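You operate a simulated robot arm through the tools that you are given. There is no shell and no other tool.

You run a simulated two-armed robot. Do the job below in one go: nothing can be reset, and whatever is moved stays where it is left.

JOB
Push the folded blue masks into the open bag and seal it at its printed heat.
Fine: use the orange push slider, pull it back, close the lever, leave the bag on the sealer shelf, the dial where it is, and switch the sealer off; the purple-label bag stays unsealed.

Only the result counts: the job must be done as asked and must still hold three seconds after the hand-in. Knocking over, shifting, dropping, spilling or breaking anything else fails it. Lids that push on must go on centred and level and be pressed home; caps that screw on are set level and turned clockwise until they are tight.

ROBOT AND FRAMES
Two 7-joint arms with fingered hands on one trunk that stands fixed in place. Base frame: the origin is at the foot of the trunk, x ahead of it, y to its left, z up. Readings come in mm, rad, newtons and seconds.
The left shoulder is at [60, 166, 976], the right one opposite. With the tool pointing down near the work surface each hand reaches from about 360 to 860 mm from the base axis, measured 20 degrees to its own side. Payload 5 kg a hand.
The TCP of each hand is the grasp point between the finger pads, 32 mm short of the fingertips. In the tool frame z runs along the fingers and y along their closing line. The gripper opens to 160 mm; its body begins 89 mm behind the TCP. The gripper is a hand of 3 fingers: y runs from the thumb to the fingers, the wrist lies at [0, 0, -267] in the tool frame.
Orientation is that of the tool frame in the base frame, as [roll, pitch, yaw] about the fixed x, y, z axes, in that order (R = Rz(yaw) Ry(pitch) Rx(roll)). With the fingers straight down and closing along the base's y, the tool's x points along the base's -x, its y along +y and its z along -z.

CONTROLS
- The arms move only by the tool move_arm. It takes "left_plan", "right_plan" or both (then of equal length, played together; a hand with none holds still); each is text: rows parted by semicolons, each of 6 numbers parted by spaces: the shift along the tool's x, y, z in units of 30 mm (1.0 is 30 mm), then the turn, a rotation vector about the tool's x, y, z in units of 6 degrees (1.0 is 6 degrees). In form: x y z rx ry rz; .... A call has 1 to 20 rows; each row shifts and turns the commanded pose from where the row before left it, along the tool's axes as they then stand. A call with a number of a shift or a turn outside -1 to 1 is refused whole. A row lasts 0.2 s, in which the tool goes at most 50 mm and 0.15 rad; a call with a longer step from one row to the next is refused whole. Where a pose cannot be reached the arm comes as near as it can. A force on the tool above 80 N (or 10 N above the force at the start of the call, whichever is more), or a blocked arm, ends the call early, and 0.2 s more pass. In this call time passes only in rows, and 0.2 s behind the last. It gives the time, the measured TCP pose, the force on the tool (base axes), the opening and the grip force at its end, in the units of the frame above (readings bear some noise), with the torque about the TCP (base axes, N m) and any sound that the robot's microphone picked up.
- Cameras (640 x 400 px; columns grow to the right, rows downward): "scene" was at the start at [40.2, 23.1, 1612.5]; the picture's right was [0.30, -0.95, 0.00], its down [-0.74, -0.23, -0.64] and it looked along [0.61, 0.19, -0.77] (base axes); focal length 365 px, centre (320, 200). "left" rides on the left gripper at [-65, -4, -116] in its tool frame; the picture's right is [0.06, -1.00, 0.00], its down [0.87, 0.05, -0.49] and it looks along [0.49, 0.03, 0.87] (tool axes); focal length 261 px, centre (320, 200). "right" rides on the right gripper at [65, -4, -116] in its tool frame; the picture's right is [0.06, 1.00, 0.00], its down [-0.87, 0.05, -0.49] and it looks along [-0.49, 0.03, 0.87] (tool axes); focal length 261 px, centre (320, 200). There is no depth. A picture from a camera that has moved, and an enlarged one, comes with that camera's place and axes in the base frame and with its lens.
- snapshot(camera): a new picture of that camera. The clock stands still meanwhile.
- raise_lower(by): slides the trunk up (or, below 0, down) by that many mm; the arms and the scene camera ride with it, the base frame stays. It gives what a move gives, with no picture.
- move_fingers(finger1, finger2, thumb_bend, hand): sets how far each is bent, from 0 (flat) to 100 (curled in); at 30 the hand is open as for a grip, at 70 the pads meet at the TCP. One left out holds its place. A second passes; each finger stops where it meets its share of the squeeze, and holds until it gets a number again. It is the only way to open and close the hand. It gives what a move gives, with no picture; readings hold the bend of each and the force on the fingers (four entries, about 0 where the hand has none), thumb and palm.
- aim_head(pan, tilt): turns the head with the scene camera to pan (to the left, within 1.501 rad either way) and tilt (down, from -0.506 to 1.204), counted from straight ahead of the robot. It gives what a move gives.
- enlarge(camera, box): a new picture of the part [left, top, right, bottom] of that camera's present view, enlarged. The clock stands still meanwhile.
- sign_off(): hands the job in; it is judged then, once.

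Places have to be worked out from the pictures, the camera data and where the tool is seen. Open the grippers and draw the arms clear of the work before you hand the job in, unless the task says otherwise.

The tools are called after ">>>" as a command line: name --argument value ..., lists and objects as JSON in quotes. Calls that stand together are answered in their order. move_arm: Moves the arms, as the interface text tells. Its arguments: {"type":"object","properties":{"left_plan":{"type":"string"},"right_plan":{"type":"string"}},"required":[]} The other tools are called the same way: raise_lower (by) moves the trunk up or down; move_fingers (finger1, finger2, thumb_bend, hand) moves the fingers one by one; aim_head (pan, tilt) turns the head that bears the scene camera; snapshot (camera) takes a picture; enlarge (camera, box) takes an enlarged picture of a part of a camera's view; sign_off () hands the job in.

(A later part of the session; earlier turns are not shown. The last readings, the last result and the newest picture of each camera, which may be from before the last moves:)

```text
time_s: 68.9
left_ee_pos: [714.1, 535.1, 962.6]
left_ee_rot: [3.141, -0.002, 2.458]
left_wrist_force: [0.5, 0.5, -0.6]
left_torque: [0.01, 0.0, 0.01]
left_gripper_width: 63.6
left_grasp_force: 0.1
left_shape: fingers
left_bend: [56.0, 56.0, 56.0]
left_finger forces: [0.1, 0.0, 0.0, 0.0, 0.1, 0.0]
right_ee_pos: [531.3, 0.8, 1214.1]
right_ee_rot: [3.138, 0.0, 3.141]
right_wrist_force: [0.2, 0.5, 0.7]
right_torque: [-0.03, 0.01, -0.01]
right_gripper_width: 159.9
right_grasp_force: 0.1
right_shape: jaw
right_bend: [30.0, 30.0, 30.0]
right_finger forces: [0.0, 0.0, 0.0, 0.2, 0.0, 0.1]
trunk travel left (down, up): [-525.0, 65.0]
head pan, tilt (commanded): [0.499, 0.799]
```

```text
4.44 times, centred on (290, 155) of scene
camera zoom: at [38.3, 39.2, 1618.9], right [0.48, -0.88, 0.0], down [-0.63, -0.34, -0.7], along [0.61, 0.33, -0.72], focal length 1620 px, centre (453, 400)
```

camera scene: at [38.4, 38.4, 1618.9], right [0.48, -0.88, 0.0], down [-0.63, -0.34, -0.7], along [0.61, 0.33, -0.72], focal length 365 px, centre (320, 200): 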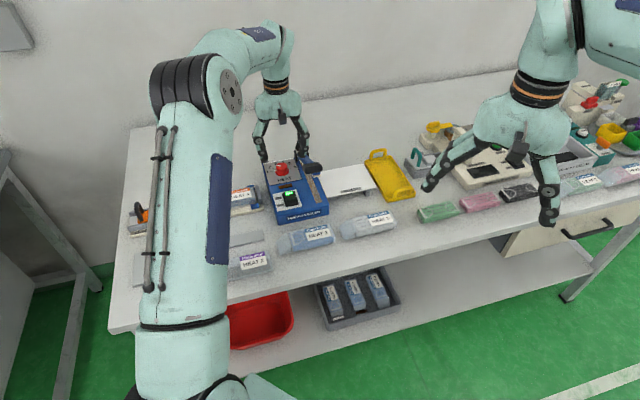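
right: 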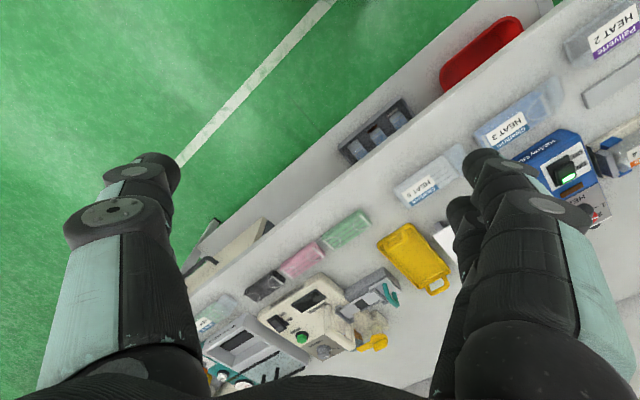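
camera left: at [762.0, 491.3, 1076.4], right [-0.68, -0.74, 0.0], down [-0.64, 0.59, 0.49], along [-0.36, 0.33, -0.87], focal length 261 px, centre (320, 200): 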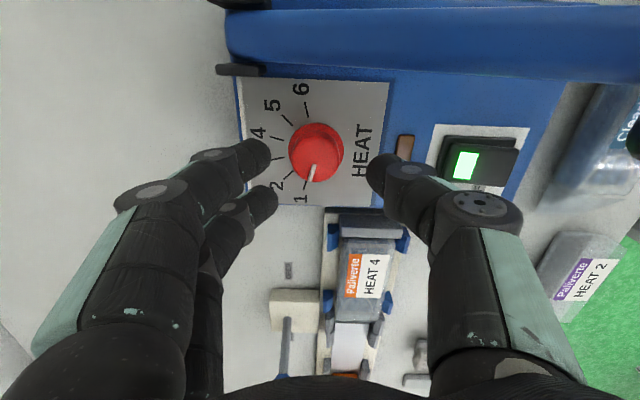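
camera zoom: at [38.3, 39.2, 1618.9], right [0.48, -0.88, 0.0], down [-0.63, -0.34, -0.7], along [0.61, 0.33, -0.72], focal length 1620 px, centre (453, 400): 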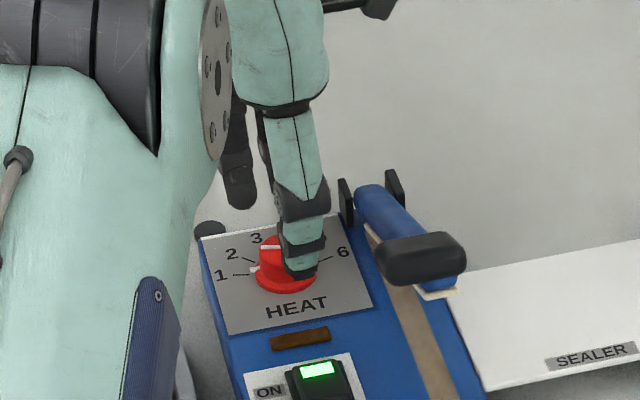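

In the tool frame the dial centre reads (−2.9, +2.6). I correct for that and descend to TCP z≈931 so the tips are alongside the knob above its skirt.

>>> move_arm --left_plan "-0.095 0.085 0 0 0 0;0 0 0.55 0 0 0;0 0 0.5 0 0 0"

>>> enlarge --camera "left" --box '[240, 60, 400, 220]'

>>> enlarge --camera "scene" --box '[260, 140, 310, 185]'

```text
time_s: 69.7
left_ee_pos: [718.4, 533.9, 930.2]
left_ee_rot: [3.142, 0.0, 2.461]
left_wrist_force: [0.0, 0.4, 0.1]
left_torque: [0.0, 0.02, 0.03]
left_gripper_width: 64.0
left_grasp_force: 0.1
left_shape: fingers
left_bend: [56.0, 56.0, 56.0]
left_finger forces: [0.0, 0.1, 0.0, 0.1, 0.0, 0.0]
right_ee_pos: [531.6, 0.9, 1214.8]
right_ee_rot: [3.14, 0.001, 3.14]
right_wrist_force: [-0.5, -0.3, 1.1]
right_torque: [0.0, -0.01, -0.05]
right_gripper_width: 160.0
right_grasp_force: 0.1
right_shape: jaw
right_bend: [30.0, 30.0, 30.0]
right_finger forces: [0.0, 0.0, 0.1, 0.1, 0.1, 0.0]
trunk travel left (down, up): [-525.0, 65.0]
head pan, tilt (commanded): [0.499, 0.799]
```

```text
2.50 times, centred on (320, 140) of left
camera zoom: at [766.7, 491.3, 1045.1], right [-0.68, -0.74, 0.0], down [-0.64, 0.59, 0.49], along [-0.36, 0.33, -0.87], focal length 652 px, centre (320, 350)
```

zoom: 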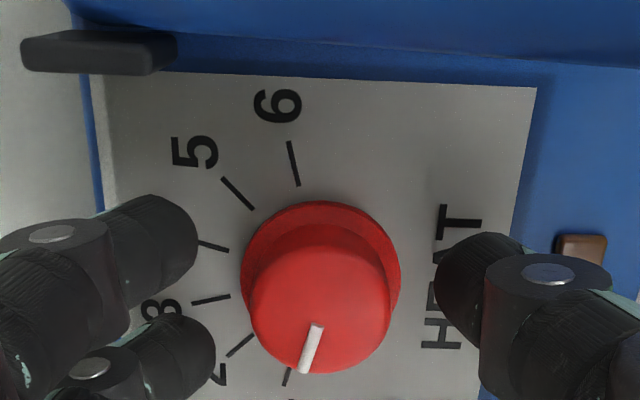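

```text
8.89 times, centred on (285, 162) of scene
camera zoom: at [38.2, 39.1, 1618.9], right [0.48, -0.88, 0.0], down [-0.63, -0.34, -0.7], along [0.61, 0.33, -0.72], focal length 3241 px, centre (631, 533)
```

zoom: 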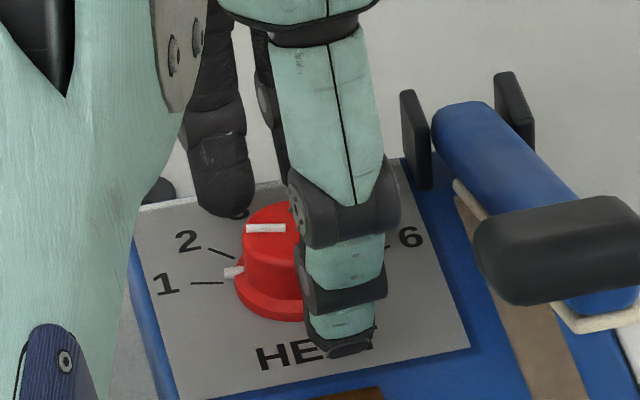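

Dial is centred in the grasp. I close the digits on the knob.

>>> move_fingers --hand "left" --finger1 72 --finger2 72 --thumb_bend 72

>>> enlarge --camera "left" --box '[240, 60, 400, 220]'

```text
time_s: 70.7
left_ee_pos: [717.9, 534.4, 930.1]
left_ee_rot: [-3.14, -0.001, 2.459]
left_wrist_force: [-1.4, -2.6, -7.6]
left_torque: [-0.08, 0.04, -0.03]
left_gripper_width: 29.6
left_grasp_force: 15.3
left_shape: fingers
left_bend: [69.0, 67.0, 66.0]
left_finger forces: [5.5, 8.3, 0.0, 0.0, 16.2, 0.0]
right_ee_pos: [531.1, 1.2, 1214.8]
right_ee_rot: [3.139, -0.001, -3.141]
right_wrist_force: [-0.3, -1.3, 0.3]
right_torque: [0.04, 0.01, -0.02]
right_gripper_width: 160.0
right_grasp_force: 0.1
right_shape: jaw
right_bend: [30.0, 30.0, 30.0]
right_finger forces: [0.0, 0.1, 0.0, 0.0, 0.0, 0.1]
trunk travel left (down, up): [-525.0, 65.0]
head pan, tilt (commanded): [0.499, 0.799]
```

```text
2.50 times, centred on (320, 140) of left
camera zoom: at [766.7, 491.2, 1044.4], right [-0.68, -0.74, 0.0], down [-0.64, 0.59, 0.49], along [-0.36, 0.33, -0.87], focal length 652 px, centre (320, 350)
```

zoom: 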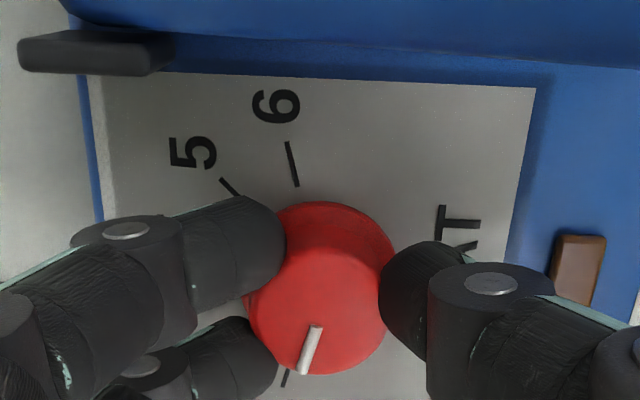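

All three digits hold the knob (15 N). I turn clockwise 45° (positive rz) as the first stage.

>>> move_arm --left_plan "0 0 0 0 0 1;0 0 0 0 0 1;0 0 0 0 0 1;0 0 0 0 0 1;0 0 0 0 0 1;0 0 0 0 0 1;0 0 0 0 0 1;0 0 0 0 0 0.5"

>>> enlarge --camera "left" --box '[240, 60, 400, 220]'

>>> enlarge --camera "scene" --box '[260, 140, 310, 185]'

```text
time_s: 72.5
left_ee_pos: [717.1, 533.4, 929.5]
left_ee_rot: [-3.14, -0.001, 1.672]
left_wrist_force: [-7.5, -9.1, -4.8]
left_torque: [-0.24, 0.23, 0.05]
left_gripper_width: 29.5
left_grasp_force: 16.0
left_shape: fingers
left_bend: [70.0, 67.0, 66.0]
left_finger forces: [6.5, 6.3, 0.1, 0.0, 18.8, 0.0]
right_ee_pos: [530.3, 0.5, 1215.3]
right_ee_rot: [3.141, 0.001, 3.14]
right_wrist_force: [-0.5, 0.3, -0.4]
right_torque: [-0.03, -0.02, -0.01]
right_gripper_width: 159.9
right_grasp_force: 0.1
right_shape: jaw
right_bend: [30.0, 30.0, 30.0]
right_finger forces: [0.1, 0.0, 0.1, 0.1, 0.0, 0.0]
trunk travel left (down, up): [-525.0, 65.0]
head pan, tilt (commanded): [0.499, 0.799]
```

```text
2.50 times, centred on (320, 140) of left
camera zoom: at [720.2, 469.7, 1044.3], right [-1.0, -0.04, 0.0], down [-0.03, 0.87, 0.49], along [-0.02, 0.49, -0.87], focal length 652 px, centre (320, 350)
```

zoom: 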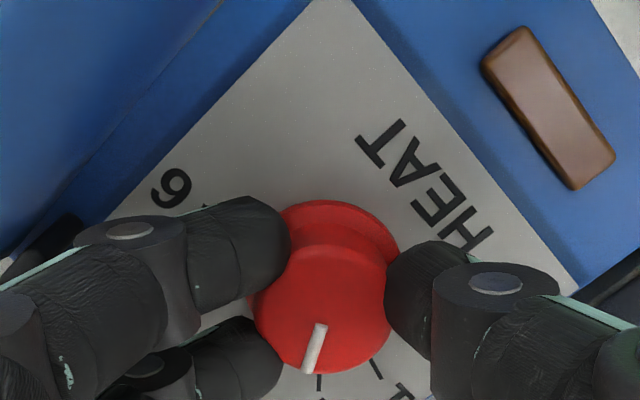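

```text
8.89 times, centred on (285, 162) of scene
camera zoom: at [37.7, 38.4, 1618.9], right [0.48, -0.88, 0.0], down [-0.63, -0.34, -0.7], along [0.61, 0.33, -0.72], focal length 3241 px, centre (631, 533)
```

zoom: 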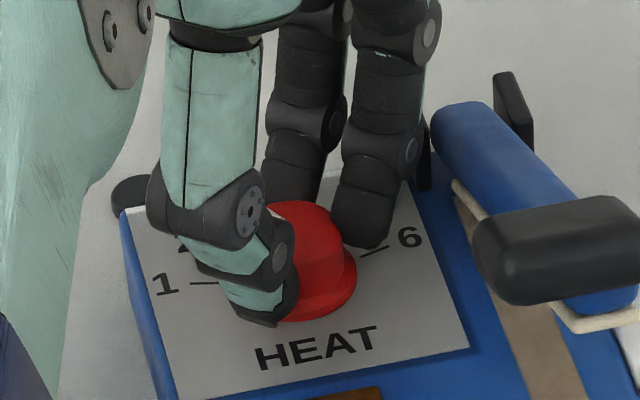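

The knob followed the hand: now halfway between 2 and 3. To keep my fingers clear of the sealer arm I release, turn the hand back 45°, and re-grip for the second stage.

>>> move_fingers --hand "left" --finger1 57 --finger2 57 --thumb_bend 57

>>> move_arm --left_plan "-0.03 -0.03 0 0 0 -1;0 0 0 0 0 -1;0 0 0 0 0 -1;0 0 0 0 0 -1;0 0 0 0 0 -1;0 0 0 0 0 -1;0 0 0 0 0 -1;0 0 0 0 0 -0.5"

>>> enlarge --camera "left" --box '[240, 60, 400, 220]'

>>> enlarge --camera "scene" --box '[260, 140, 310, 185]'

```text
time_s: 73.5
left_ee_pos: [717.7, 534.2, 930.2]
left_ee_rot: [-3.141, 0.001, 1.675]
left_wrist_force: [0.5, 0.3, 0.0]
left_torque: [-0.03, -0.01, -0.03]
left_gripper_width: 62.3
left_grasp_force: 0.1
left_shape: fingers
left_bend: [56.0, 56.0, 56.0]
left_finger forces: [0.0, 0.1, 0.0, 0.0, 0.1, 0.0]
right_ee_pos: [531.1, 2.0, 1215.3]
right_ee_rot: [3.141, -0.001, -3.141]
right_wrist_force: [-0.5, -0.9, -0.2]
right_torque: [-0.02, -0.04, -0.01]
right_gripper_width: 159.7
right_grasp_force: 0.0
right_shape: jaw
right_bend: [30.0, 30.0, 30.0]
right_finger forces: [0.0, 0.1, 0.0, 0.0, 0.1, 0.1]
trunk travel left (down, up): [-525.0, 65.0]
head pan, tilt (commanded): [0.499, 0.799]
```

```text
time_s: 75.3
left_ee_pos: [717.5, 533.8, 928.6]
left_ee_rot: [-3.141, 0.001, 2.461]
left_wrist_force: [-0.1, -0.2, -0.4]
left_torque: [0.02, 0.03, 0.03]
left_gripper_width: 62.3
left_grasp_force: 0.1
left_shape: fingers
left_bend: [56.0, 56.0, 56.0]
left_finger forces: [0.1, 0.0, 0.1, 0.0, 0.0, 0.0]
right_ee_pos: [531.8, 1.5, 1215.1]
right_ee_rot: [3.139, 0.0, -3.141]
right_wrist_force: [-0.1, -0.1, 0.4]
right_torque: [-0.01, 0.01, 0.02]
right_gripper_width: 159.8
right_grasp_force: 0.1
right_shape: jaw
right_bend: [30.0, 30.0, 30.0]
right_finger forces: [0.1, 0.0, 0.0, 0.1, 0.0, 0.0]
trunk travel left (down, up): [-525.0, 65.0]
head pan, tilt (commanded): [0.499, 0.799]
```

```text
2.50 times, centred on (320, 140) of left
camera zoom: at [765.5, 490.4, 1043.9], right [-0.68, -0.74, 0.0], down [-0.64, 0.59, 0.49], along [-0.36, 0.33, -0.87], focal length 652 px, centre (320, 350)
```

zoom: 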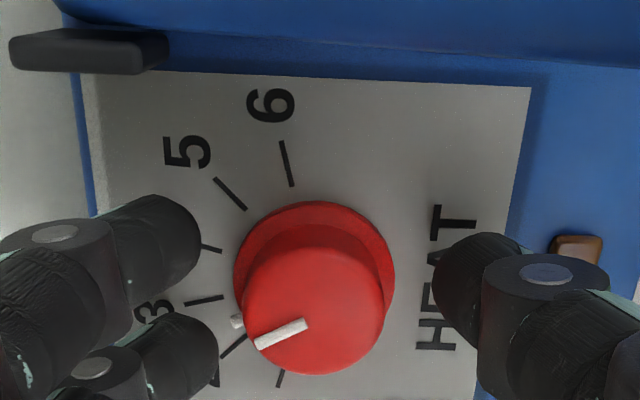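

```text
8.89 times, centred on (285, 162) of scene
camera zoom: at [38.0, 38.9, 1618.9], right [0.48, -0.88, 0.0], down [-0.63, -0.34, -0.7], along [0.61, 0.33, -0.72], focal length 3241 px, centre (631, 533)
```

zoom: 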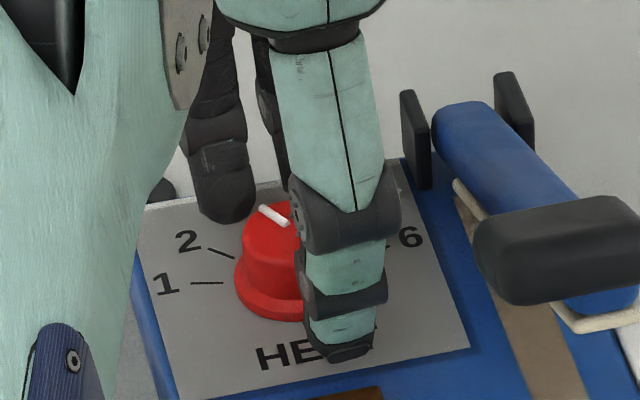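

The marker is now midway between 2 and 3. I re-centre 1–2 mm, grip again and turn another 45°.

>>> move_arm --left_plan "-0.05 0.02 0 0 0 0"

>>> move_fingers --hand "left" --finger1 72 --finger2 72 --thumb_bend 72

>>> move_arm --left_plan "0 0 0 0 0 1;0 0 0 0 0 1;0 0 0 0 0 1;0 0 0 0 0 1;0 0 0 0 0 1;0 0 0 0 0 1;0 0 0 0 0 1;0 0 0 0 0 0.5"

>>> enlarge --camera "left" --box '[240, 60, 400, 220]'

>>> enlarge --camera "scene" --box '[260, 140, 310, 185]'

```text
time_s: 75.7
left_ee_pos: [719.3, 532.8, 930.3]
left_ee_rot: [3.141, -0.002, 2.459]
left_wrist_force: [0.1, 0.4, 0.0]
left_torque: [-0.04, 0.04, -0.01]
left_gripper_width: 62.3
left_grasp_force: 0.1
left_shape: fingers
left_bend: [56.0, 56.0, 56.0]
left_finger forces: [0.0, 0.0, 0.0, 0.0, 0.1, 0.0]
right_ee_pos: [531.8, 0.6, 1214.2]
right_ee_rot: [3.141, 0.0, 3.141]
right_wrist_force: [0.5, 0.2, 0.0]
right_torque: [0.01, -0.03, 0.02]
right_gripper_width: 159.9
right_grasp_force: 0.1
right_shape: jaw
right_bend: [30.0, 30.0, 30.0]
right_finger forces: [0.1, 0.0, 0.0, 0.0, 0.0, 0.1]
trunk travel left (down, up): [-525.0, 65.0]
head pan, tilt (commanded): [0.499, 0.799]
```

```text
time_s: 76.7
left_ee_pos: [717.9, 534.1, 929.0]
left_ee_rot: [3.141, -0.001, 2.459]
left_wrist_force: [-0.3, -1.1, -6.5]
left_torque: [-0.08, 0.04, -0.02]
left_gripper_width: 29.0
left_grasp_force: 14.8
left_shape: fingers
left_bend: [69.0, 66.0, 66.0]
left_finger forces: [5.3, 9.0, 0.0, 0.1, 15.9, 0.0]
right_ee_pos: [532.2, 1.5, 1214.5]
right_ee_rot: [3.14, 0.0, 3.14]
right_wrist_force: [0.2, -0.1, -0.6]
right_torque: [-0.02, 0.03, 0.04]
right_gripper_width: 159.9
right_grasp_force: 0.0
right_shape: jaw
right_bend: [30.0, 30.0, 30.0]
right_finger forces: [0.0, 0.0, 0.0, 0.0, 0.0, 0.0]
trunk travel left (down, up): [-525.0, 65.0]
head pan, tilt (commanded): [0.499, 0.799]
```

```text
time_s: 78.5
left_ee_pos: [718.3, 533.6, 930.3]
left_ee_rot: [-3.139, 0.001, 1.671]
left_wrist_force: [-8.3, -7.3, -9.2]
left_torque: [-0.19, 0.25, 0.02]
left_gripper_width: 29.1
left_grasp_force: 15.3
left_shape: fingers
left_bend: [70.0, 68.0, 66.0]
left_finger forces: [5.1, 6.1, 0.0, 0.0, 19.4, 0.1]
right_ee_pos: [532.1, 1.1, 1215.0]
right_ee_rot: [3.14, 0.001, 3.141]
right_wrist_force: [0.0, 0.6, -0.8]
right_torque: [-0.02, -0.01, 0.02]
right_gripper_width: 159.8
right_grasp_force: 0.0
right_shape: jaw
right_bend: [30.0, 30.0, 30.0]
right_finger forces: [0.1, 0.1, 0.0, 0.0, 0.0, 0.0]
trunk travel left (down, up): [-525.0, 65.0]
head pan, tilt (commanded): [0.499, 0.799]
```

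```text
2.50 times, centred on (320, 140) of left
camera zoom: at [721.3, 469.2, 1044.1], right [-1.0, -0.04, 0.0], down [-0.03, 0.87, 0.49], along [-0.02, 0.49, -0.87], focal length 652 px, centre (320, 350)
```

zoom: 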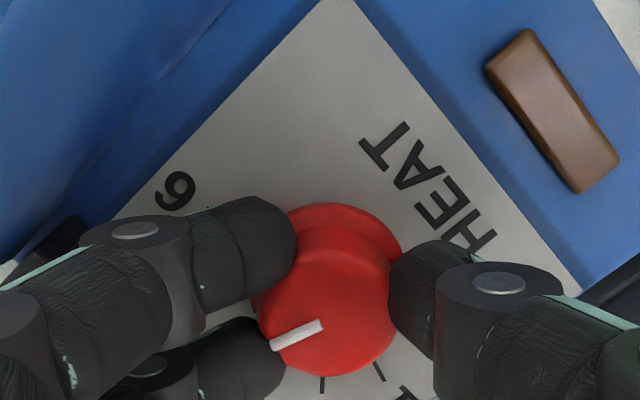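

```text
8.89 times, centred on (285, 162) of scene
camera zoom: at [38.0, 38.7, 1618.9], right [0.48, -0.88, 0.0], down [-0.63, -0.34, -0.7], along [0.61, 0.33, -0.72], focal length 3241 px, centre (631, 533)
```

zoom: 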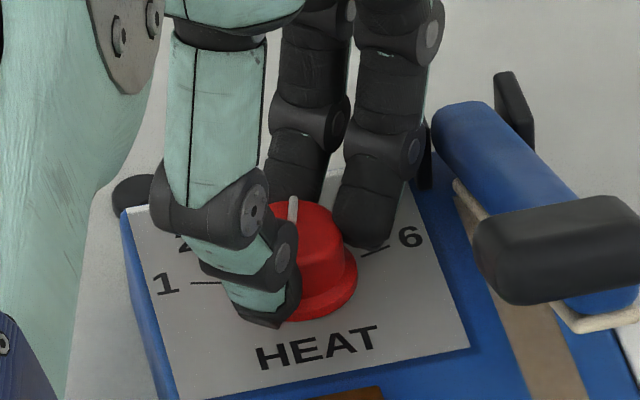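

The knob followed again. I open and raise the hand to verify the marker against tick 4.

>>> move_fingers --hand "left" --finger1 56 --finger2 56 --thumb_bend 56

>>> move_arm --left_plan "0 0 -0.8 0 0 -1;0 0 -0.8 0 0 -1;0 0 -0.8 0 0 -1;0 0 -0.8 0 0 -1;0 0 0 0 0 -1;0 0 0 0 0 -1"

>>> enlarge --camera "left" --box '[240, 60, 400, 220]'

>>> enlarge --camera "scene" --box '[260, 145, 300, 180]'

```text
time_s: 79.5
left_ee_pos: [718.9, 534.8, 929.1]
left_ee_rot: [3.141, -0.001, 1.673]
left_wrist_force: [-0.2, 1.8, -1.0]
left_torque: [0.03, 0.02, 0.05]
left_gripper_width: 62.1
left_grasp_force: 0.0
left_shape: fingers
left_bend: [56.0, 56.0, 56.0]
left_finger forces: [0.1, 0.0, 0.0, 0.0, 0.0, 0.1]
right_ee_pos: [531.5, -0.4, 1214.9]
right_ee_rot: [3.139, -0.001, 3.139]
right_wrist_force: [-0.7, -0.6, 0.1]
right_torque: [0.01, 0.04, -0.02]
right_gripper_width: 159.9
right_grasp_force: 0.1
right_shape: jaw
right_bend: [30.0, 30.0, 30.0]
right_finger forces: [0.0, 0.0, 0.1, 0.1, 0.0, 0.0]
trunk travel left (down, up): [-525.0, 65.0]
head pan, tilt (commanded): [0.499, 0.799]
```

```text
time_s: 80.9
left_ee_pos: [718.4, 534.2, 1026.9]
left_ee_rot: [-3.141, 0.0, 2.305]
left_wrist_force: [-0.4, 0.5, -0.1]
left_torque: [0.01, -0.02, 0.04]
left_gripper_width: 62.7
left_grasp_force: 0.1
left_shape: fingers
left_bend: [56.0, 56.0, 56.0]
left_finger forces: [0.0, 0.1, 0.0, 0.1, 0.0, 0.0]
right_ee_pos: [532.3, 0.9, 1214.7]
right_ee_rot: [3.139, -0.001, 3.14]
right_wrist_force: [0.3, -0.7, 0.2]
right_torque: [-0.01, 0.0, 0.01]
right_gripper_width: 160.0
right_grasp_force: 0.0
right_shape: jaw
right_bend: [30.0, 30.0, 30.0]
right_finger forces: [0.0, 0.0, 0.0, 0.0, 0.1, 0.0]
trunk travel left (down, up): [-525.0, 65.0]
head pan, tilt (commanded): [0.499, 0.799]
```

```text
2.50 times, centred on (320, 140) of left
camera zoom: at [759.9, 483.1, 1140.9], right [-0.78, -0.62, 0.0], down [-0.54, 0.68, 0.49], along [-0.31, 0.39, -0.87], focal length 652 px, centre (320, 350)
```

zoom: 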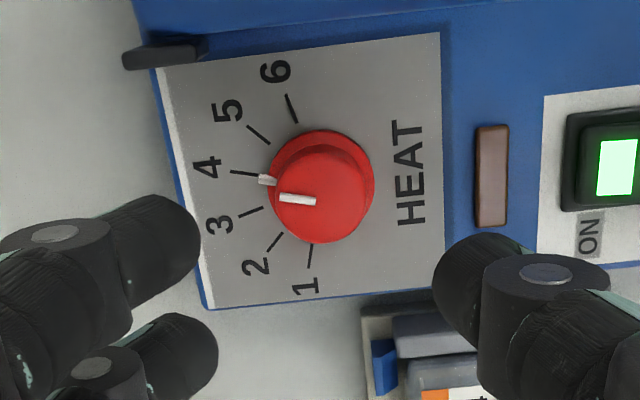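

```text
11.43 times, centred on (280, 162) of scene
camera zoom: at [37.9, 38.8, 1618.9], right [0.48, -0.88, 0.0], down [-0.63, -0.34, -0.7], along [0.61, 0.33, -0.72], focal length 4167 px, centre (777, 629)
```

zoom: 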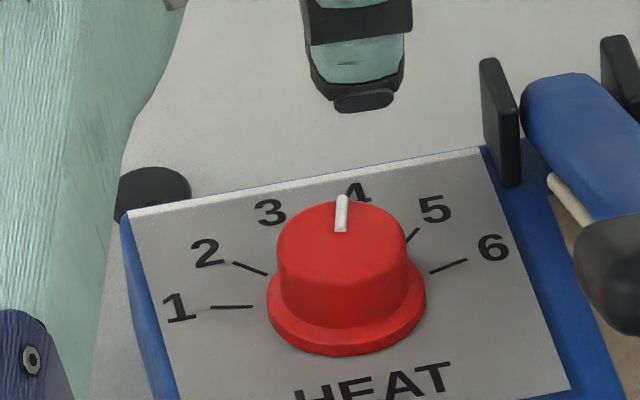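

The marker is at about 4, perhaps 3–4° short. I zoom in more to measure it.

>>> enlarge --camera "left" --box '[290, 75, 350, 125]'

```text
8.00 times, centred on (320, 100) of left
camera zoom: at [759.9, 483.1, 1140.9], right [-0.78, -0.62, 0.0], down [-0.54, 0.68, 0.49], along [-0.31, 0.39, -0.87], focal length 2085 px, centre (320, 1000)
```

zoom: 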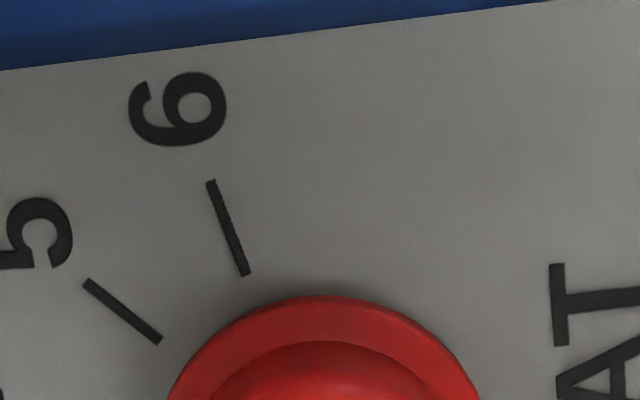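

>>> enlarge --camera "left" --box '[285, 110, 345, 160]'

```text
8.00 times, centred on (315, 135) of left
camera zoom: at [759.9, 483.1, 1140.9], right [-0.78, -0.62, 0.0], down [-0.54, 0.68, 0.49], along [-0.31, 0.39, -0.87], focal length 2085 px, centre (360, 720)
```

zoom: 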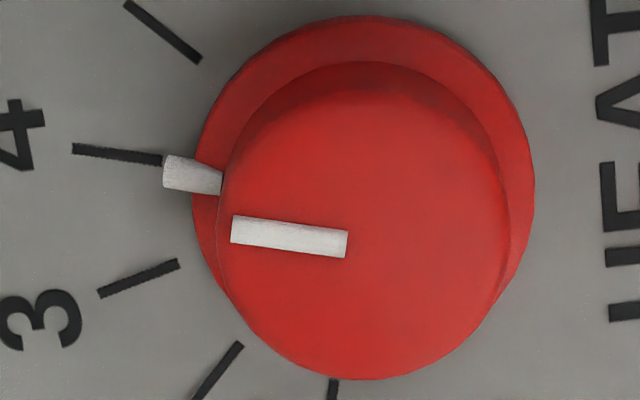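

Accounting for the marker's height the line-up with tick 4 is exact (same slope as the tick), so the dial is set. Next I go over the filled bag in the loader to measure it for the grasp.

>>> move_arm --left_plan "0.98 -0.427 0 0 0 0;0.98 -0.427 0 0 0 0;0.98 -0.427 0 0 0 0;0.98 -0.427 0 0 0 0;0.98 -0.427 0 0 0 0;0 0 0.2 0 0 -0.5"

>>> snapshot --camera "left"

>>> enlarge --camera "left" --box '[220, 20, 420, 260]'

>>> enlarge --camera "scene" --box '[190, 160, 280, 220]'

```text
time_s: 82.3
left_ee_pos: [574.2, 599.1, 1018.8]
left_ee_rot: [-3.141, -0.002, 2.356]
left_wrist_force: [0.7, -0.4, 0.3]
left_torque: [0.0, 0.03, 0.0]
left_gripper_width: 62.6
left_grasp_force: 0.0
left_shape: fingers
left_bend: [56.0, 56.0, 56.0]
left_finger forces: [0.0, 0.0, 0.0, 0.0, 0.0, 0.0]
right_ee_pos: [531.5, 0.5, 1215.5]
right_ee_rot: [3.14, -0.001, 3.139]
right_wrist_force: [0.6, 0.5, -0.1]
right_torque: [0.04, -0.01, -0.03]
right_gripper_width: 159.8
right_grasp_force: 0.1
right_shape: jaw
right_bend: [30.0, 30.0, 30.0]
right_finger forces: [0.0, 0.0, 0.0, 0.0, 0.0, 0.0]
trunk travel left (down, up): [-525.0, 65.0]
head pan, tilt (commanded): [0.499, 0.799]
```

```text
taken
camera left: at [616.8, 551.3, 1134.2], right [-0.75, -0.66, 0.0], down [-0.57, 0.65, 0.49], along [-0.33, 0.37, -0.87], focal length 261 px, centre (320, 200)
```

left: 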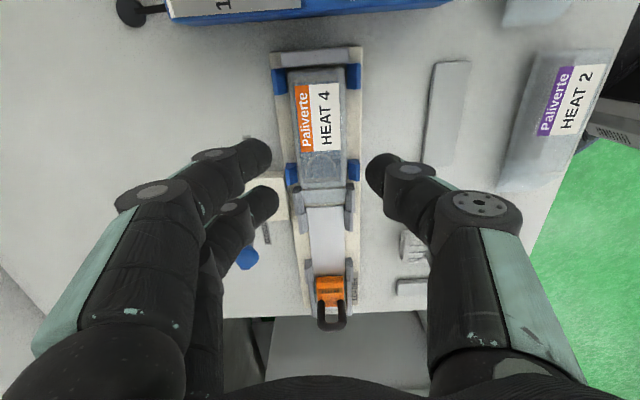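

```text
1.67 times, centred on (320, 140) of left
camera zoom: at [616.8, 551.3, 1134.2], right [-0.75, -0.66, 0.0], down [-0.57, 0.65, 0.49], along [-0.33, 0.37, -0.87], focal length 434 px, centre (320, 300)
```

zoom: 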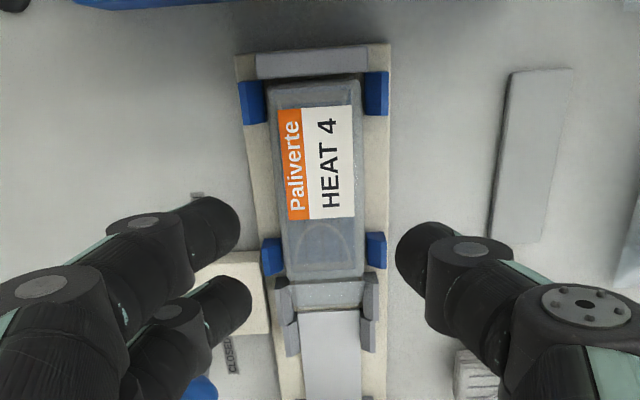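

```text
6.67 times, centred on (235, 190) of scene
camera zoom: at [38.8, 38.8, 1618.8], right [0.48, -0.88, 0.0], down [-0.63, -0.34, -0.7], along [0.61, 0.33, -0.72], focal length 2431 px, centre (887, 267)
```

zoom: 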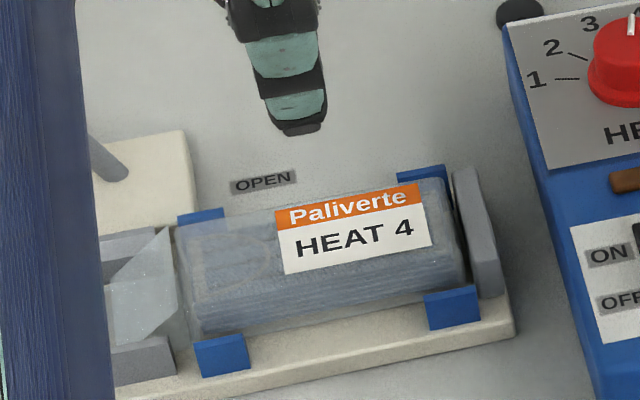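

The bag body is ~113×49 mm, centred at tool (5, 0), with a clear 70 mm window between the blue clips. I open a little wider and descend to TCP z≈905 to check before the final approach.

>>> move_fingers --hand "left" --finger1 53 --finger2 53 --thumb_bend 53

>>> move_arm --left_plan "0.05 0 0.75 0 0 0;0 0 0.8 0 0 0;0 0 0.8 0 0 0;0 0 0.8 0 0 0;0 0 0.6 0 0 0"

>>> snapshot --camera "left"

>>> enlarge --camera "left" --box '[220, 20, 420, 280]'

>>> enlarge --camera "scene" --box '[190, 160, 280, 220]'

```text
time_s: 83.3
left_ee_pos: [572.9, 599.3, 1020.0]
left_ee_rot: [3.141, 0.001, 2.354]
left_wrist_force: [-0.1, 0.2, 0.0]
left_torque: [0.06, -0.01, -0.01]
left_gripper_width: 74.5
left_grasp_force: 0.1
left_shape: fingers
left_bend: [53.0, 53.0, 53.0]
left_finger forces: [0.1, 0.1, 0.0, 0.0, 0.0, 0.0]
right_ee_pos: [531.0, 0.6, 1215.1]
right_ee_rot: [3.141, -0.002, 3.141]
right_wrist_force: [-0.7, -0.4, -0.3]
right_torque: [0.01, 0.01, 0.04]
right_gripper_width: 159.8
right_grasp_force: 0.1
right_shape: jaw
right_bend: [30.0, 30.0, 30.0]
right_finger forces: [0.1, 0.1, 0.0, 0.1, 0.0, 0.0]
trunk travel left (down, up): [-525.0, 65.0]
head pan, tilt (commanded): [0.499, 0.799]
```

```text
time_s: 84.5
left_ee_pos: [571.2, 601.3, 907.6]
left_ee_rot: [-3.141, -0.001, 2.355]
left_wrist_force: [-0.2, -0.3, 0.0]
left_torque: [-0.02, -0.01, -0.02]
left_gripper_width: 74.4
left_grasp_force: 0.0
left_shape: fingers
left_bend: [53.0, 53.0, 53.0]
left_finger forces: [0.0, 0.1, 0.0, 0.0, 0.0, 0.0]
right_ee_pos: [532.2, 1.4, 1215.5]
right_ee_rot: [3.14, -0.001, -3.14]
right_wrist_force: [0.3, -0.1, -0.4]
right_torque: [-0.02, 0.02, 0.02]
right_gripper_width: 160.0
right_grasp_force: 0.1
right_shape: jaw
right_bend: [30.0, 30.0, 30.0]
right_finger forces: [0.0, 0.0, 0.0, 0.0, 0.0, 0.0]
trunk travel left (down, up): [-525.0, 65.0]
head pan, tilt (commanded): [0.499, 0.799]
```

```text
taken
camera left: at [614.5, 553.7, 1022.8], right [-0.75, -0.66, 0.0], down [-0.58, 0.65, 0.49], along [-0.33, 0.37, -0.87], focal length 261 px, centre (320, 200)
```

left: 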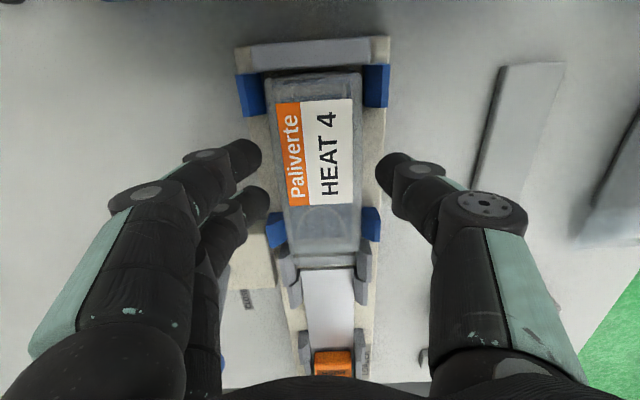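

```text
1.54 times, centred on (320, 150) of left
camera zoom: at [614.5, 553.7, 1022.8], right [-0.75, -0.66, 0.0], down [-0.58, 0.65, 0.49], along [-0.33, 0.37, -0.87], focal length 401 px, centre (320, 277)
```

zoom: 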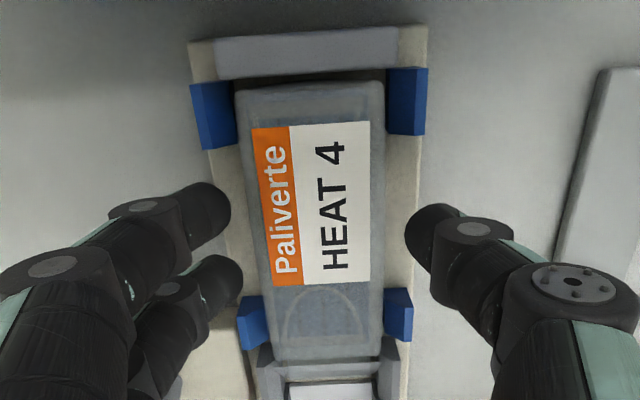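

```text
6.67 times, centred on (235, 190) of scene
camera zoom: at [38.3, 39.2, 1618.9], right [0.48, -0.88, 0.0], down [-0.63, -0.34, -0.7], along [0.61, 0.33, -0.72], focal length 2431 px, centre (887, 267)
```

zoom: 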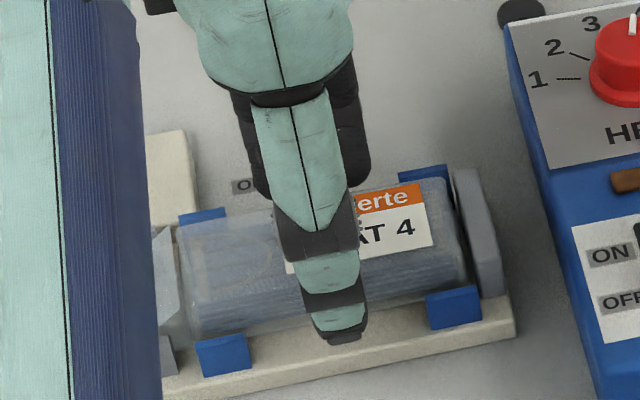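

The bag is well centred between the digits. I lower the last ~14 mm and close gently.

>>> move_arm --left_plan "0 0 0.25 0 0 0;0 0 0.2 0 0 0"

>>> move_fingers --hand "left" --finger1 60 --finger2 60 --thumb_bend 60

>>> snapshot --camera "left"

```text
time_s: 85.1
left_ee_pos: [570.2, 601.6, 894.3]
left_ee_rot: [-3.141, 0.0, 2.356]
left_wrist_force: [0.3, 0.9, 0.0]
left_torque: [0.04, 0.01, 0.02]
left_gripper_width: 74.6
left_grasp_force: 0.1
left_shape: fingers
left_bend: [53.0, 53.0, 53.0]
left_finger forces: [0.1, 0.1, 0.0, 0.1, 0.0, 0.0]
right_ee_pos: [531.3, 2.0, 1214.4]
right_ee_rot: [3.14, -0.001, 3.141]
right_wrist_force: [0.1, 0.5, 0.0]
right_torque: [0.01, 0.01, -0.01]
right_gripper_width: 160.0
right_grasp_force: 0.0
right_shape: jaw
right_bend: [30.0, 30.0, 30.0]
right_finger forces: [0.0, 0.0, 0.0, 0.0, 0.0, 0.1]
trunk travel left (down, up): [-525.0, 65.0]
head pan, tilt (commanded): [0.499, 0.799]
```

```text
time_s: 86.1
left_ee_pos: [570.3, 602.7, 893.5]
left_ee_rot: [3.141, -0.001, 2.353]
left_wrist_force: [-1.0, 0.4, 0.0]
left_torque: [0.01, -0.02, 0.0]
left_gripper_width: 60.6
left_grasp_force: 6.9
left_shape: fingers
left_bend: [57.0, 57.0, 58.0]
left_finger forces: [3.1, 3.1, 0.0, 0.0, 6.2, 0.1]
right_ee_pos: [530.6, 0.4, 1214.1]
right_ee_rot: [3.139, 0.001, 3.14]
right_wrist_force: [1.1, 0.2, -0.2]
right_torque: [-0.01, -0.01, 0.01]
right_gripper_width: 160.1
right_grasp_force: 0.1
right_shape: jaw
right_bend: [30.0, 30.0, 30.0]
right_finger forces: [0.1, 0.0, 0.0, 0.0, 0.1, 0.1]
trunk travel left (down, up): [-525.0, 65.0]
head pan, tilt (commanded): [0.499, 0.799]
```

```text
taken
camera left: at [614.2, 553.7, 1009.3], right [-0.75, -0.66, 0.0], down [-0.57, 0.65, 0.49], along [-0.32, 0.37, -0.87], focal length 261 px, centre (320, 200)
```

left: 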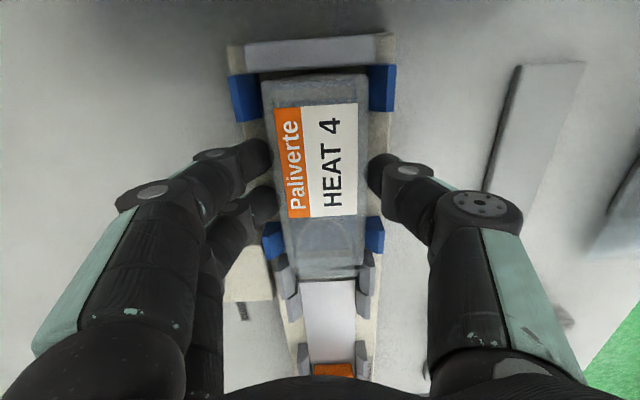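

Contact made at bend 57 (6 N). I add squeeze and lift 20 mm to test.

>>> move_fingers --hand "left" --finger1 64 --finger2 64 --thumb_bend 64

>>> move_arm --left_plan "0 0 -0.2 0 0 0;0 0 -0.25 0 0 0;0 0 -0.25 0 0 0"

>>> snapshot --camera "left"

>>> enlarge --camera "scene" --box '[180, 150, 280, 220]'

```text
time_s: 87.1
left_ee_pos: [570.3, 603.9, 894.9]
left_ee_rot: [3.141, 0.001, 2.354]
left_wrist_force: [0.3, 0.0, 0.1]
left_torque: [-0.02, 0.03, 0.01]
left_gripper_width: 59.7
left_grasp_force: 12.7
left_shape: fingers
left_bend: [58.0, 58.0, 60.0]
left_finger forces: [6.7, 6.6, 0.0, 0.0, 12.7, 0.0]
right_ee_pos: [531.7, 0.3, 1213.8]
right_ee_rot: [3.138, -0.001, -3.141]
right_wrist_force: [0.9, -0.1, 0.2]
right_torque: [0.0, 0.0, 0.02]
right_gripper_width: 159.9
right_grasp_force: 0.1
right_shape: jaw
right_bend: [30.0, 30.0, 30.0]
right_finger forces: [0.1, 0.0, 0.0, 0.0, 0.0, 0.0]
trunk travel left (down, up): [-525.0, 65.0]
head pan, tilt (commanded): [0.499, 0.799]
```

```text
time_s: 87.9
left_ee_pos: [572.3, 602.0, 914.6]
left_ee_rot: [3.142, -0.003, 2.354]
left_wrist_force: [0.3, 0.1, -1.4]
left_torque: [-0.01, -0.01, 0.01]
left_gripper_width: 59.3
left_grasp_force: 12.9
left_shape: fingers
left_bend: [58.0, 58.0, 60.0]
left_finger forces: [6.5, 6.4, 0.0, 0.0, 12.9, 0.1]
right_ee_pos: [531.6, 0.4, 1214.7]
right_ee_rot: [3.14, 0.0, 3.14]
right_wrist_force: [0.0, 0.5, -0.2]
right_torque: [0.01, 0.0, -0.01]
right_gripper_width: 159.6
right_grasp_force: 0.0
right_shape: jaw
right_bend: [30.0, 30.0, 30.0]
right_finger forces: [0.0, 0.1, 0.0, 0.1, 0.1, 0.0]
trunk travel left (down, up): [-525.0, 65.0]
head pan, tilt (commanded): [0.499, 0.799]
```

```text
taken
camera left: at [614.5, 553.6, 1029.3], right [-0.75, -0.66, 0.0], down [-0.57, 0.65, 0.49], along [-0.33, 0.37, -0.87], focal length 261 px, centre (320, 200)
```

left: 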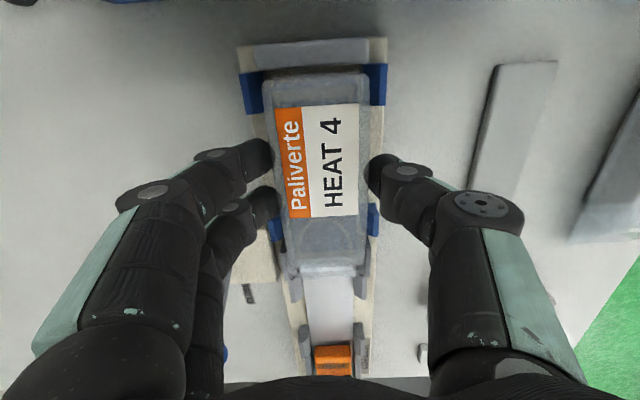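

```text
5.71 times, centred on (230, 185) of scene
camera zoom: at [37.9, 38.8, 1618.9], right [0.48, -0.88, 0.0], down [-0.63, -0.34, -0.7], along [0.61, 0.33, -0.72], focal length 2083 px, centre (834, 286)
```

zoom: 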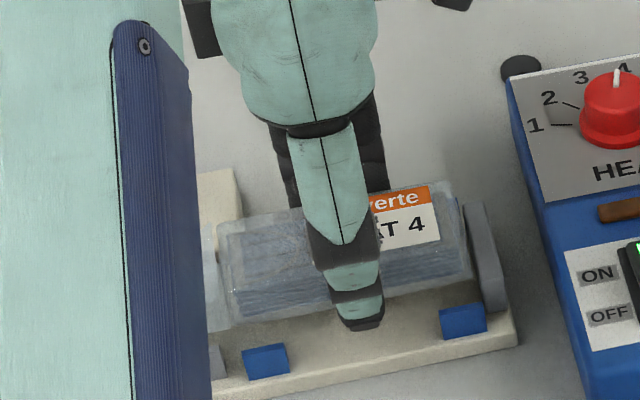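

The bag with the mask lifts cleanly (about 1.4 N). Raising the trunk helps both lifting and reach, so I raise it 60 mm.

>>> raise_lower --by 60

>>> snapshot --camera "scene"

>>> snapshot --camera "left"

```text
time_s: 88.9
left_ee_pos: [572.1, 602.7, 974.7]
left_ee_rot: [3.14, 0.0, 2.354]
left_wrist_force: [0.6, 0.2, -0.2]
left_torque: [0.03, 0.03, -0.04]
left_gripper_width: 59.7
left_grasp_force: 13.6
left_shape: fingers
left_bend: [58.0, 58.0, 60.0]
left_finger forces: [6.5, 6.5, 0.1, 0.0, 12.8, 0.0]
right_ee_pos: [531.7, 0.3, 1275.8]
right_ee_rot: [3.139, -0.001, 3.139]
right_wrist_force: [-0.5, -0.6, -0.7]
right_torque: [-0.02, 0.02, -0.02]
right_gripper_width: 159.8
right_grasp_force: 0.1
right_shape: jaw
right_bend: [30.0, 30.0, 30.0]
right_finger forces: [0.0, 0.1, 0.1, 0.1, 0.0, 0.1]
trunk travel left (down, up): [-585.0, 5.0]
head pan, tilt (commanded): [0.499, 0.799]
```

```text
taken
camera scene: at [38.4, 39.1, 1678.8], right [0.48, -0.88, 0.0], down [-0.63, -0.34, -0.7], along [0.61, 0.33, -0.72], focal length 365 px, centre (320, 200)
```

scene: 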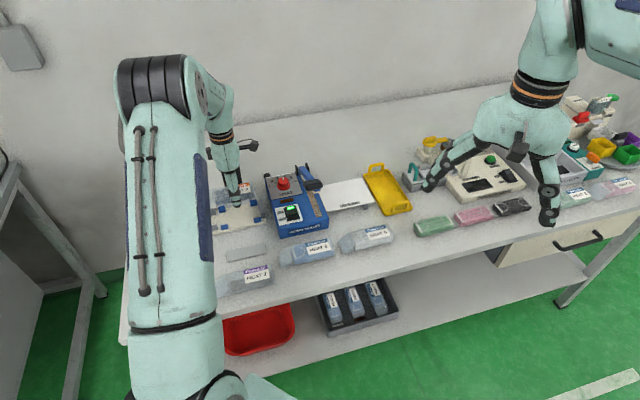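

```text
taken
camera left: at [614.7, 553.8, 1088.9], right [-0.75, -0.66, 0.0], down [-0.57, 0.65, 0.49], along [-0.33, 0.37, -0.87], focal length 261 px, centre (320, 200)
```

left: 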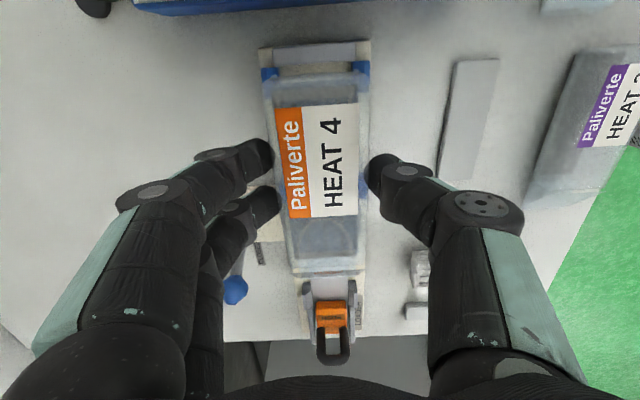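

The bag hangs level with the mask inside. I lift the left hand to z≈1060 and at the same time shift the right arm away to its side for clearance.

>>> move_arm --left_plan "0 0 -0.474 0 0 0;0 0 -0.474 0 0 0;0 0 -0.474 0 0 0;0 0 -0.474 0 0 0;0 0 -0.474 0 0 0;0 0 -0.474 0 0 0" --right_plan "0 -1 0 0 0 0;0 -1 0 0 0 0;0 -1 0 0 0 0;0 -1 0 0 0 0;0 -1 0 0 0 0;0 -1 0 0 0 0"

>>> snapshot --camera "left"

>>> snapshot --camera "right"

>>> snapshot --camera "scene"

```text
time_s: 90.3
left_ee_pos: [571.3, 602.2, 1060.1]
left_ee_rot: [3.141, -0.002, 2.353]
left_wrist_force: [0.8, -0.3, 0.0]
left_torque: [0.01, -0.02, -0.01]
left_gripper_width: 60.0
left_grasp_force: 13.4
left_shape: fingers
left_bend: [58.0, 58.0, 60.0]
left_finger forces: [6.5, 6.5, 0.1, 0.0, 12.9, 0.0]
right_ee_pos: [533.2, -181.2, 1274.2]
right_ee_rot: [3.14, 0.001, 3.141]
right_wrist_force: [0.6, 0.0, -0.1]
right_torque: [0.02, -0.02, -0.02]
right_gripper_width: 159.9
right_grasp_force: 0.0
right_shape: jaw
right_bend: [30.0, 30.0, 30.0]
right_finger forces: [0.1, 0.0, 0.1, 0.0, 0.0, 0.1]
trunk travel left (down, up): [-585.0, 5.0]
head pan, tilt (commanded): [0.499, 0.799]
```

```text
taken
camera left: at [614.3, 553.5, 1175.1], right [-0.75, -0.66, 0.0], down [-0.57, 0.65, 0.49], along [-0.32, 0.37, -0.87], focal length 261 px, centre (320, 200)
```

left: 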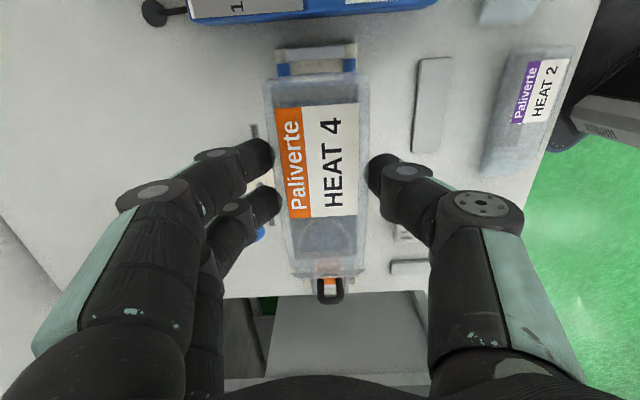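

```text
taken
camera right: at [466.0, -185.3, 1389.8], right [-0.06, 1.0, 0.0], down [0.87, 0.05, 0.49], along [0.49, 0.03, -0.87], focal length 261 px, centre (320, 200)
```

right: 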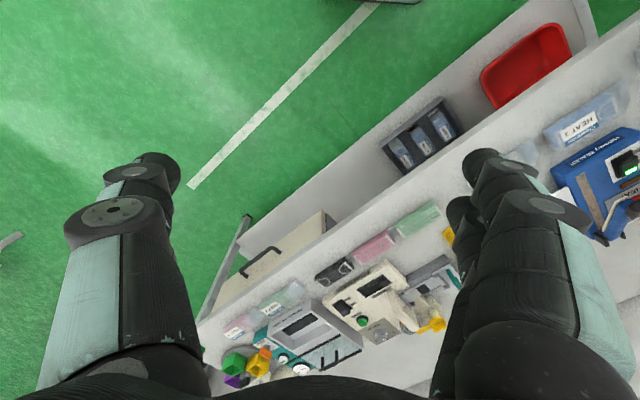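

```text
taken
camera scene: at [37.8, 37.9, 1678.9], right [0.48, -0.88, 0.0], down [-0.63, -0.34, -0.7], along [0.61, 0.33, -0.72], focal length 365 px, centre (320, 200)
```

scene: 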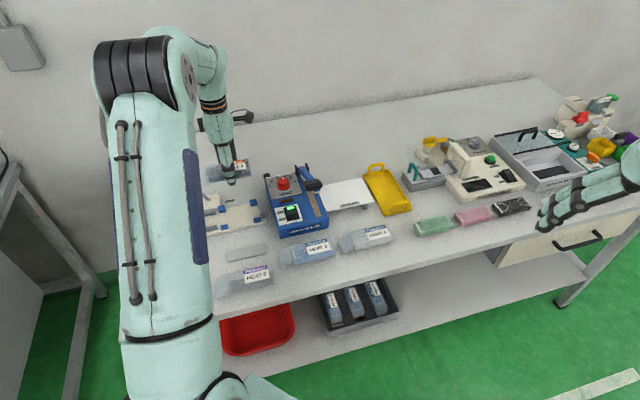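

I carry the bag over the sealer, crossing the arm at its lower rear part, at z≈1060.

>>> move_arm --left_plan "-0.881 0.0625 0 0 0 0;-0.881 0.0625 0 0 0 0;-0.881 0.0625 0 0 0 0;-0.881 0.0625 0 0 0 0;-0.881 0.0625 0 0 0 0"

>>> snapshot --camera "left"

>>> snapshot --camera "scene"

```text
time_s: 91.5
left_ee_pos: [671.9, 514.6, 1058.4]
left_ee_rot: [-3.141, -0.001, 2.354]
left_wrist_force: [-0.4, -0.7, -0.2]
left_torque: [0.06, 0.03, -0.02]
left_gripper_width: 59.5
left_grasp_force: 13.3
left_shape: fingers
left_bend: [58.0, 58.0, 60.0]
left_finger forces: [6.3, 6.4, 0.1, 0.1, 13.0, 0.1]
right_ee_pos: [533.7, -180.5, 1274.9]
right_ee_rot: [3.14, -0.003, 3.14]
right_wrist_force: [0.4, -0.3, -0.6]
right_torque: [-0.02, 0.03, 0.02]
right_gripper_width: 159.8
right_grasp_force: 0.1
right_shape: jaw
right_bend: [30.0, 30.0, 30.0]
right_finger forces: [0.0, 0.0, 0.1, 0.0, 0.0, 0.0]
trunk travel left (down, up): [-585.0, 5.0]
head pan, tilt (commanded): [0.499, 0.799]
```

```text
taken
camera left: at [715.6, 465.4, 1173.6], right [-0.75, -0.66, 0.0], down [-0.57, 0.65, 0.49], along [-0.33, 0.37, -0.87], focal length 261 px, centre (320, 200)
```

left: 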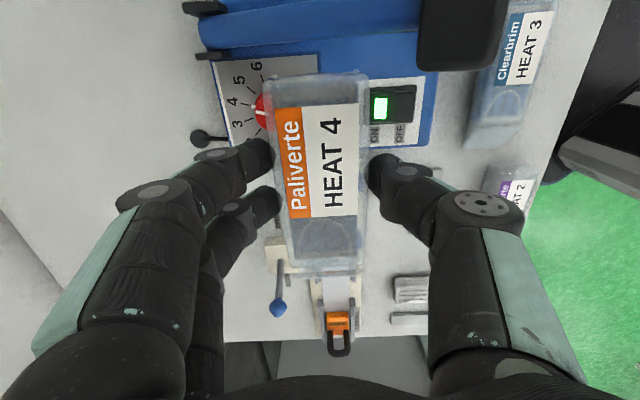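

```text
taken
camera scene: at [38.8, 38.2, 1678.9], right [0.48, -0.88, 0.0], down [-0.63, -0.34, -0.7], along [0.61, 0.33, -0.72], focal length 365 px, centre (320, 200)
```

scene: 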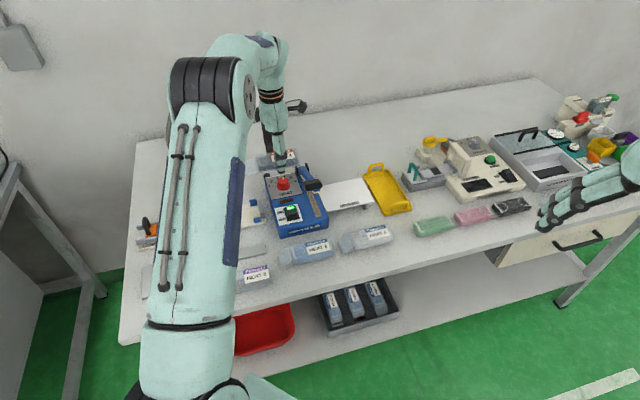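

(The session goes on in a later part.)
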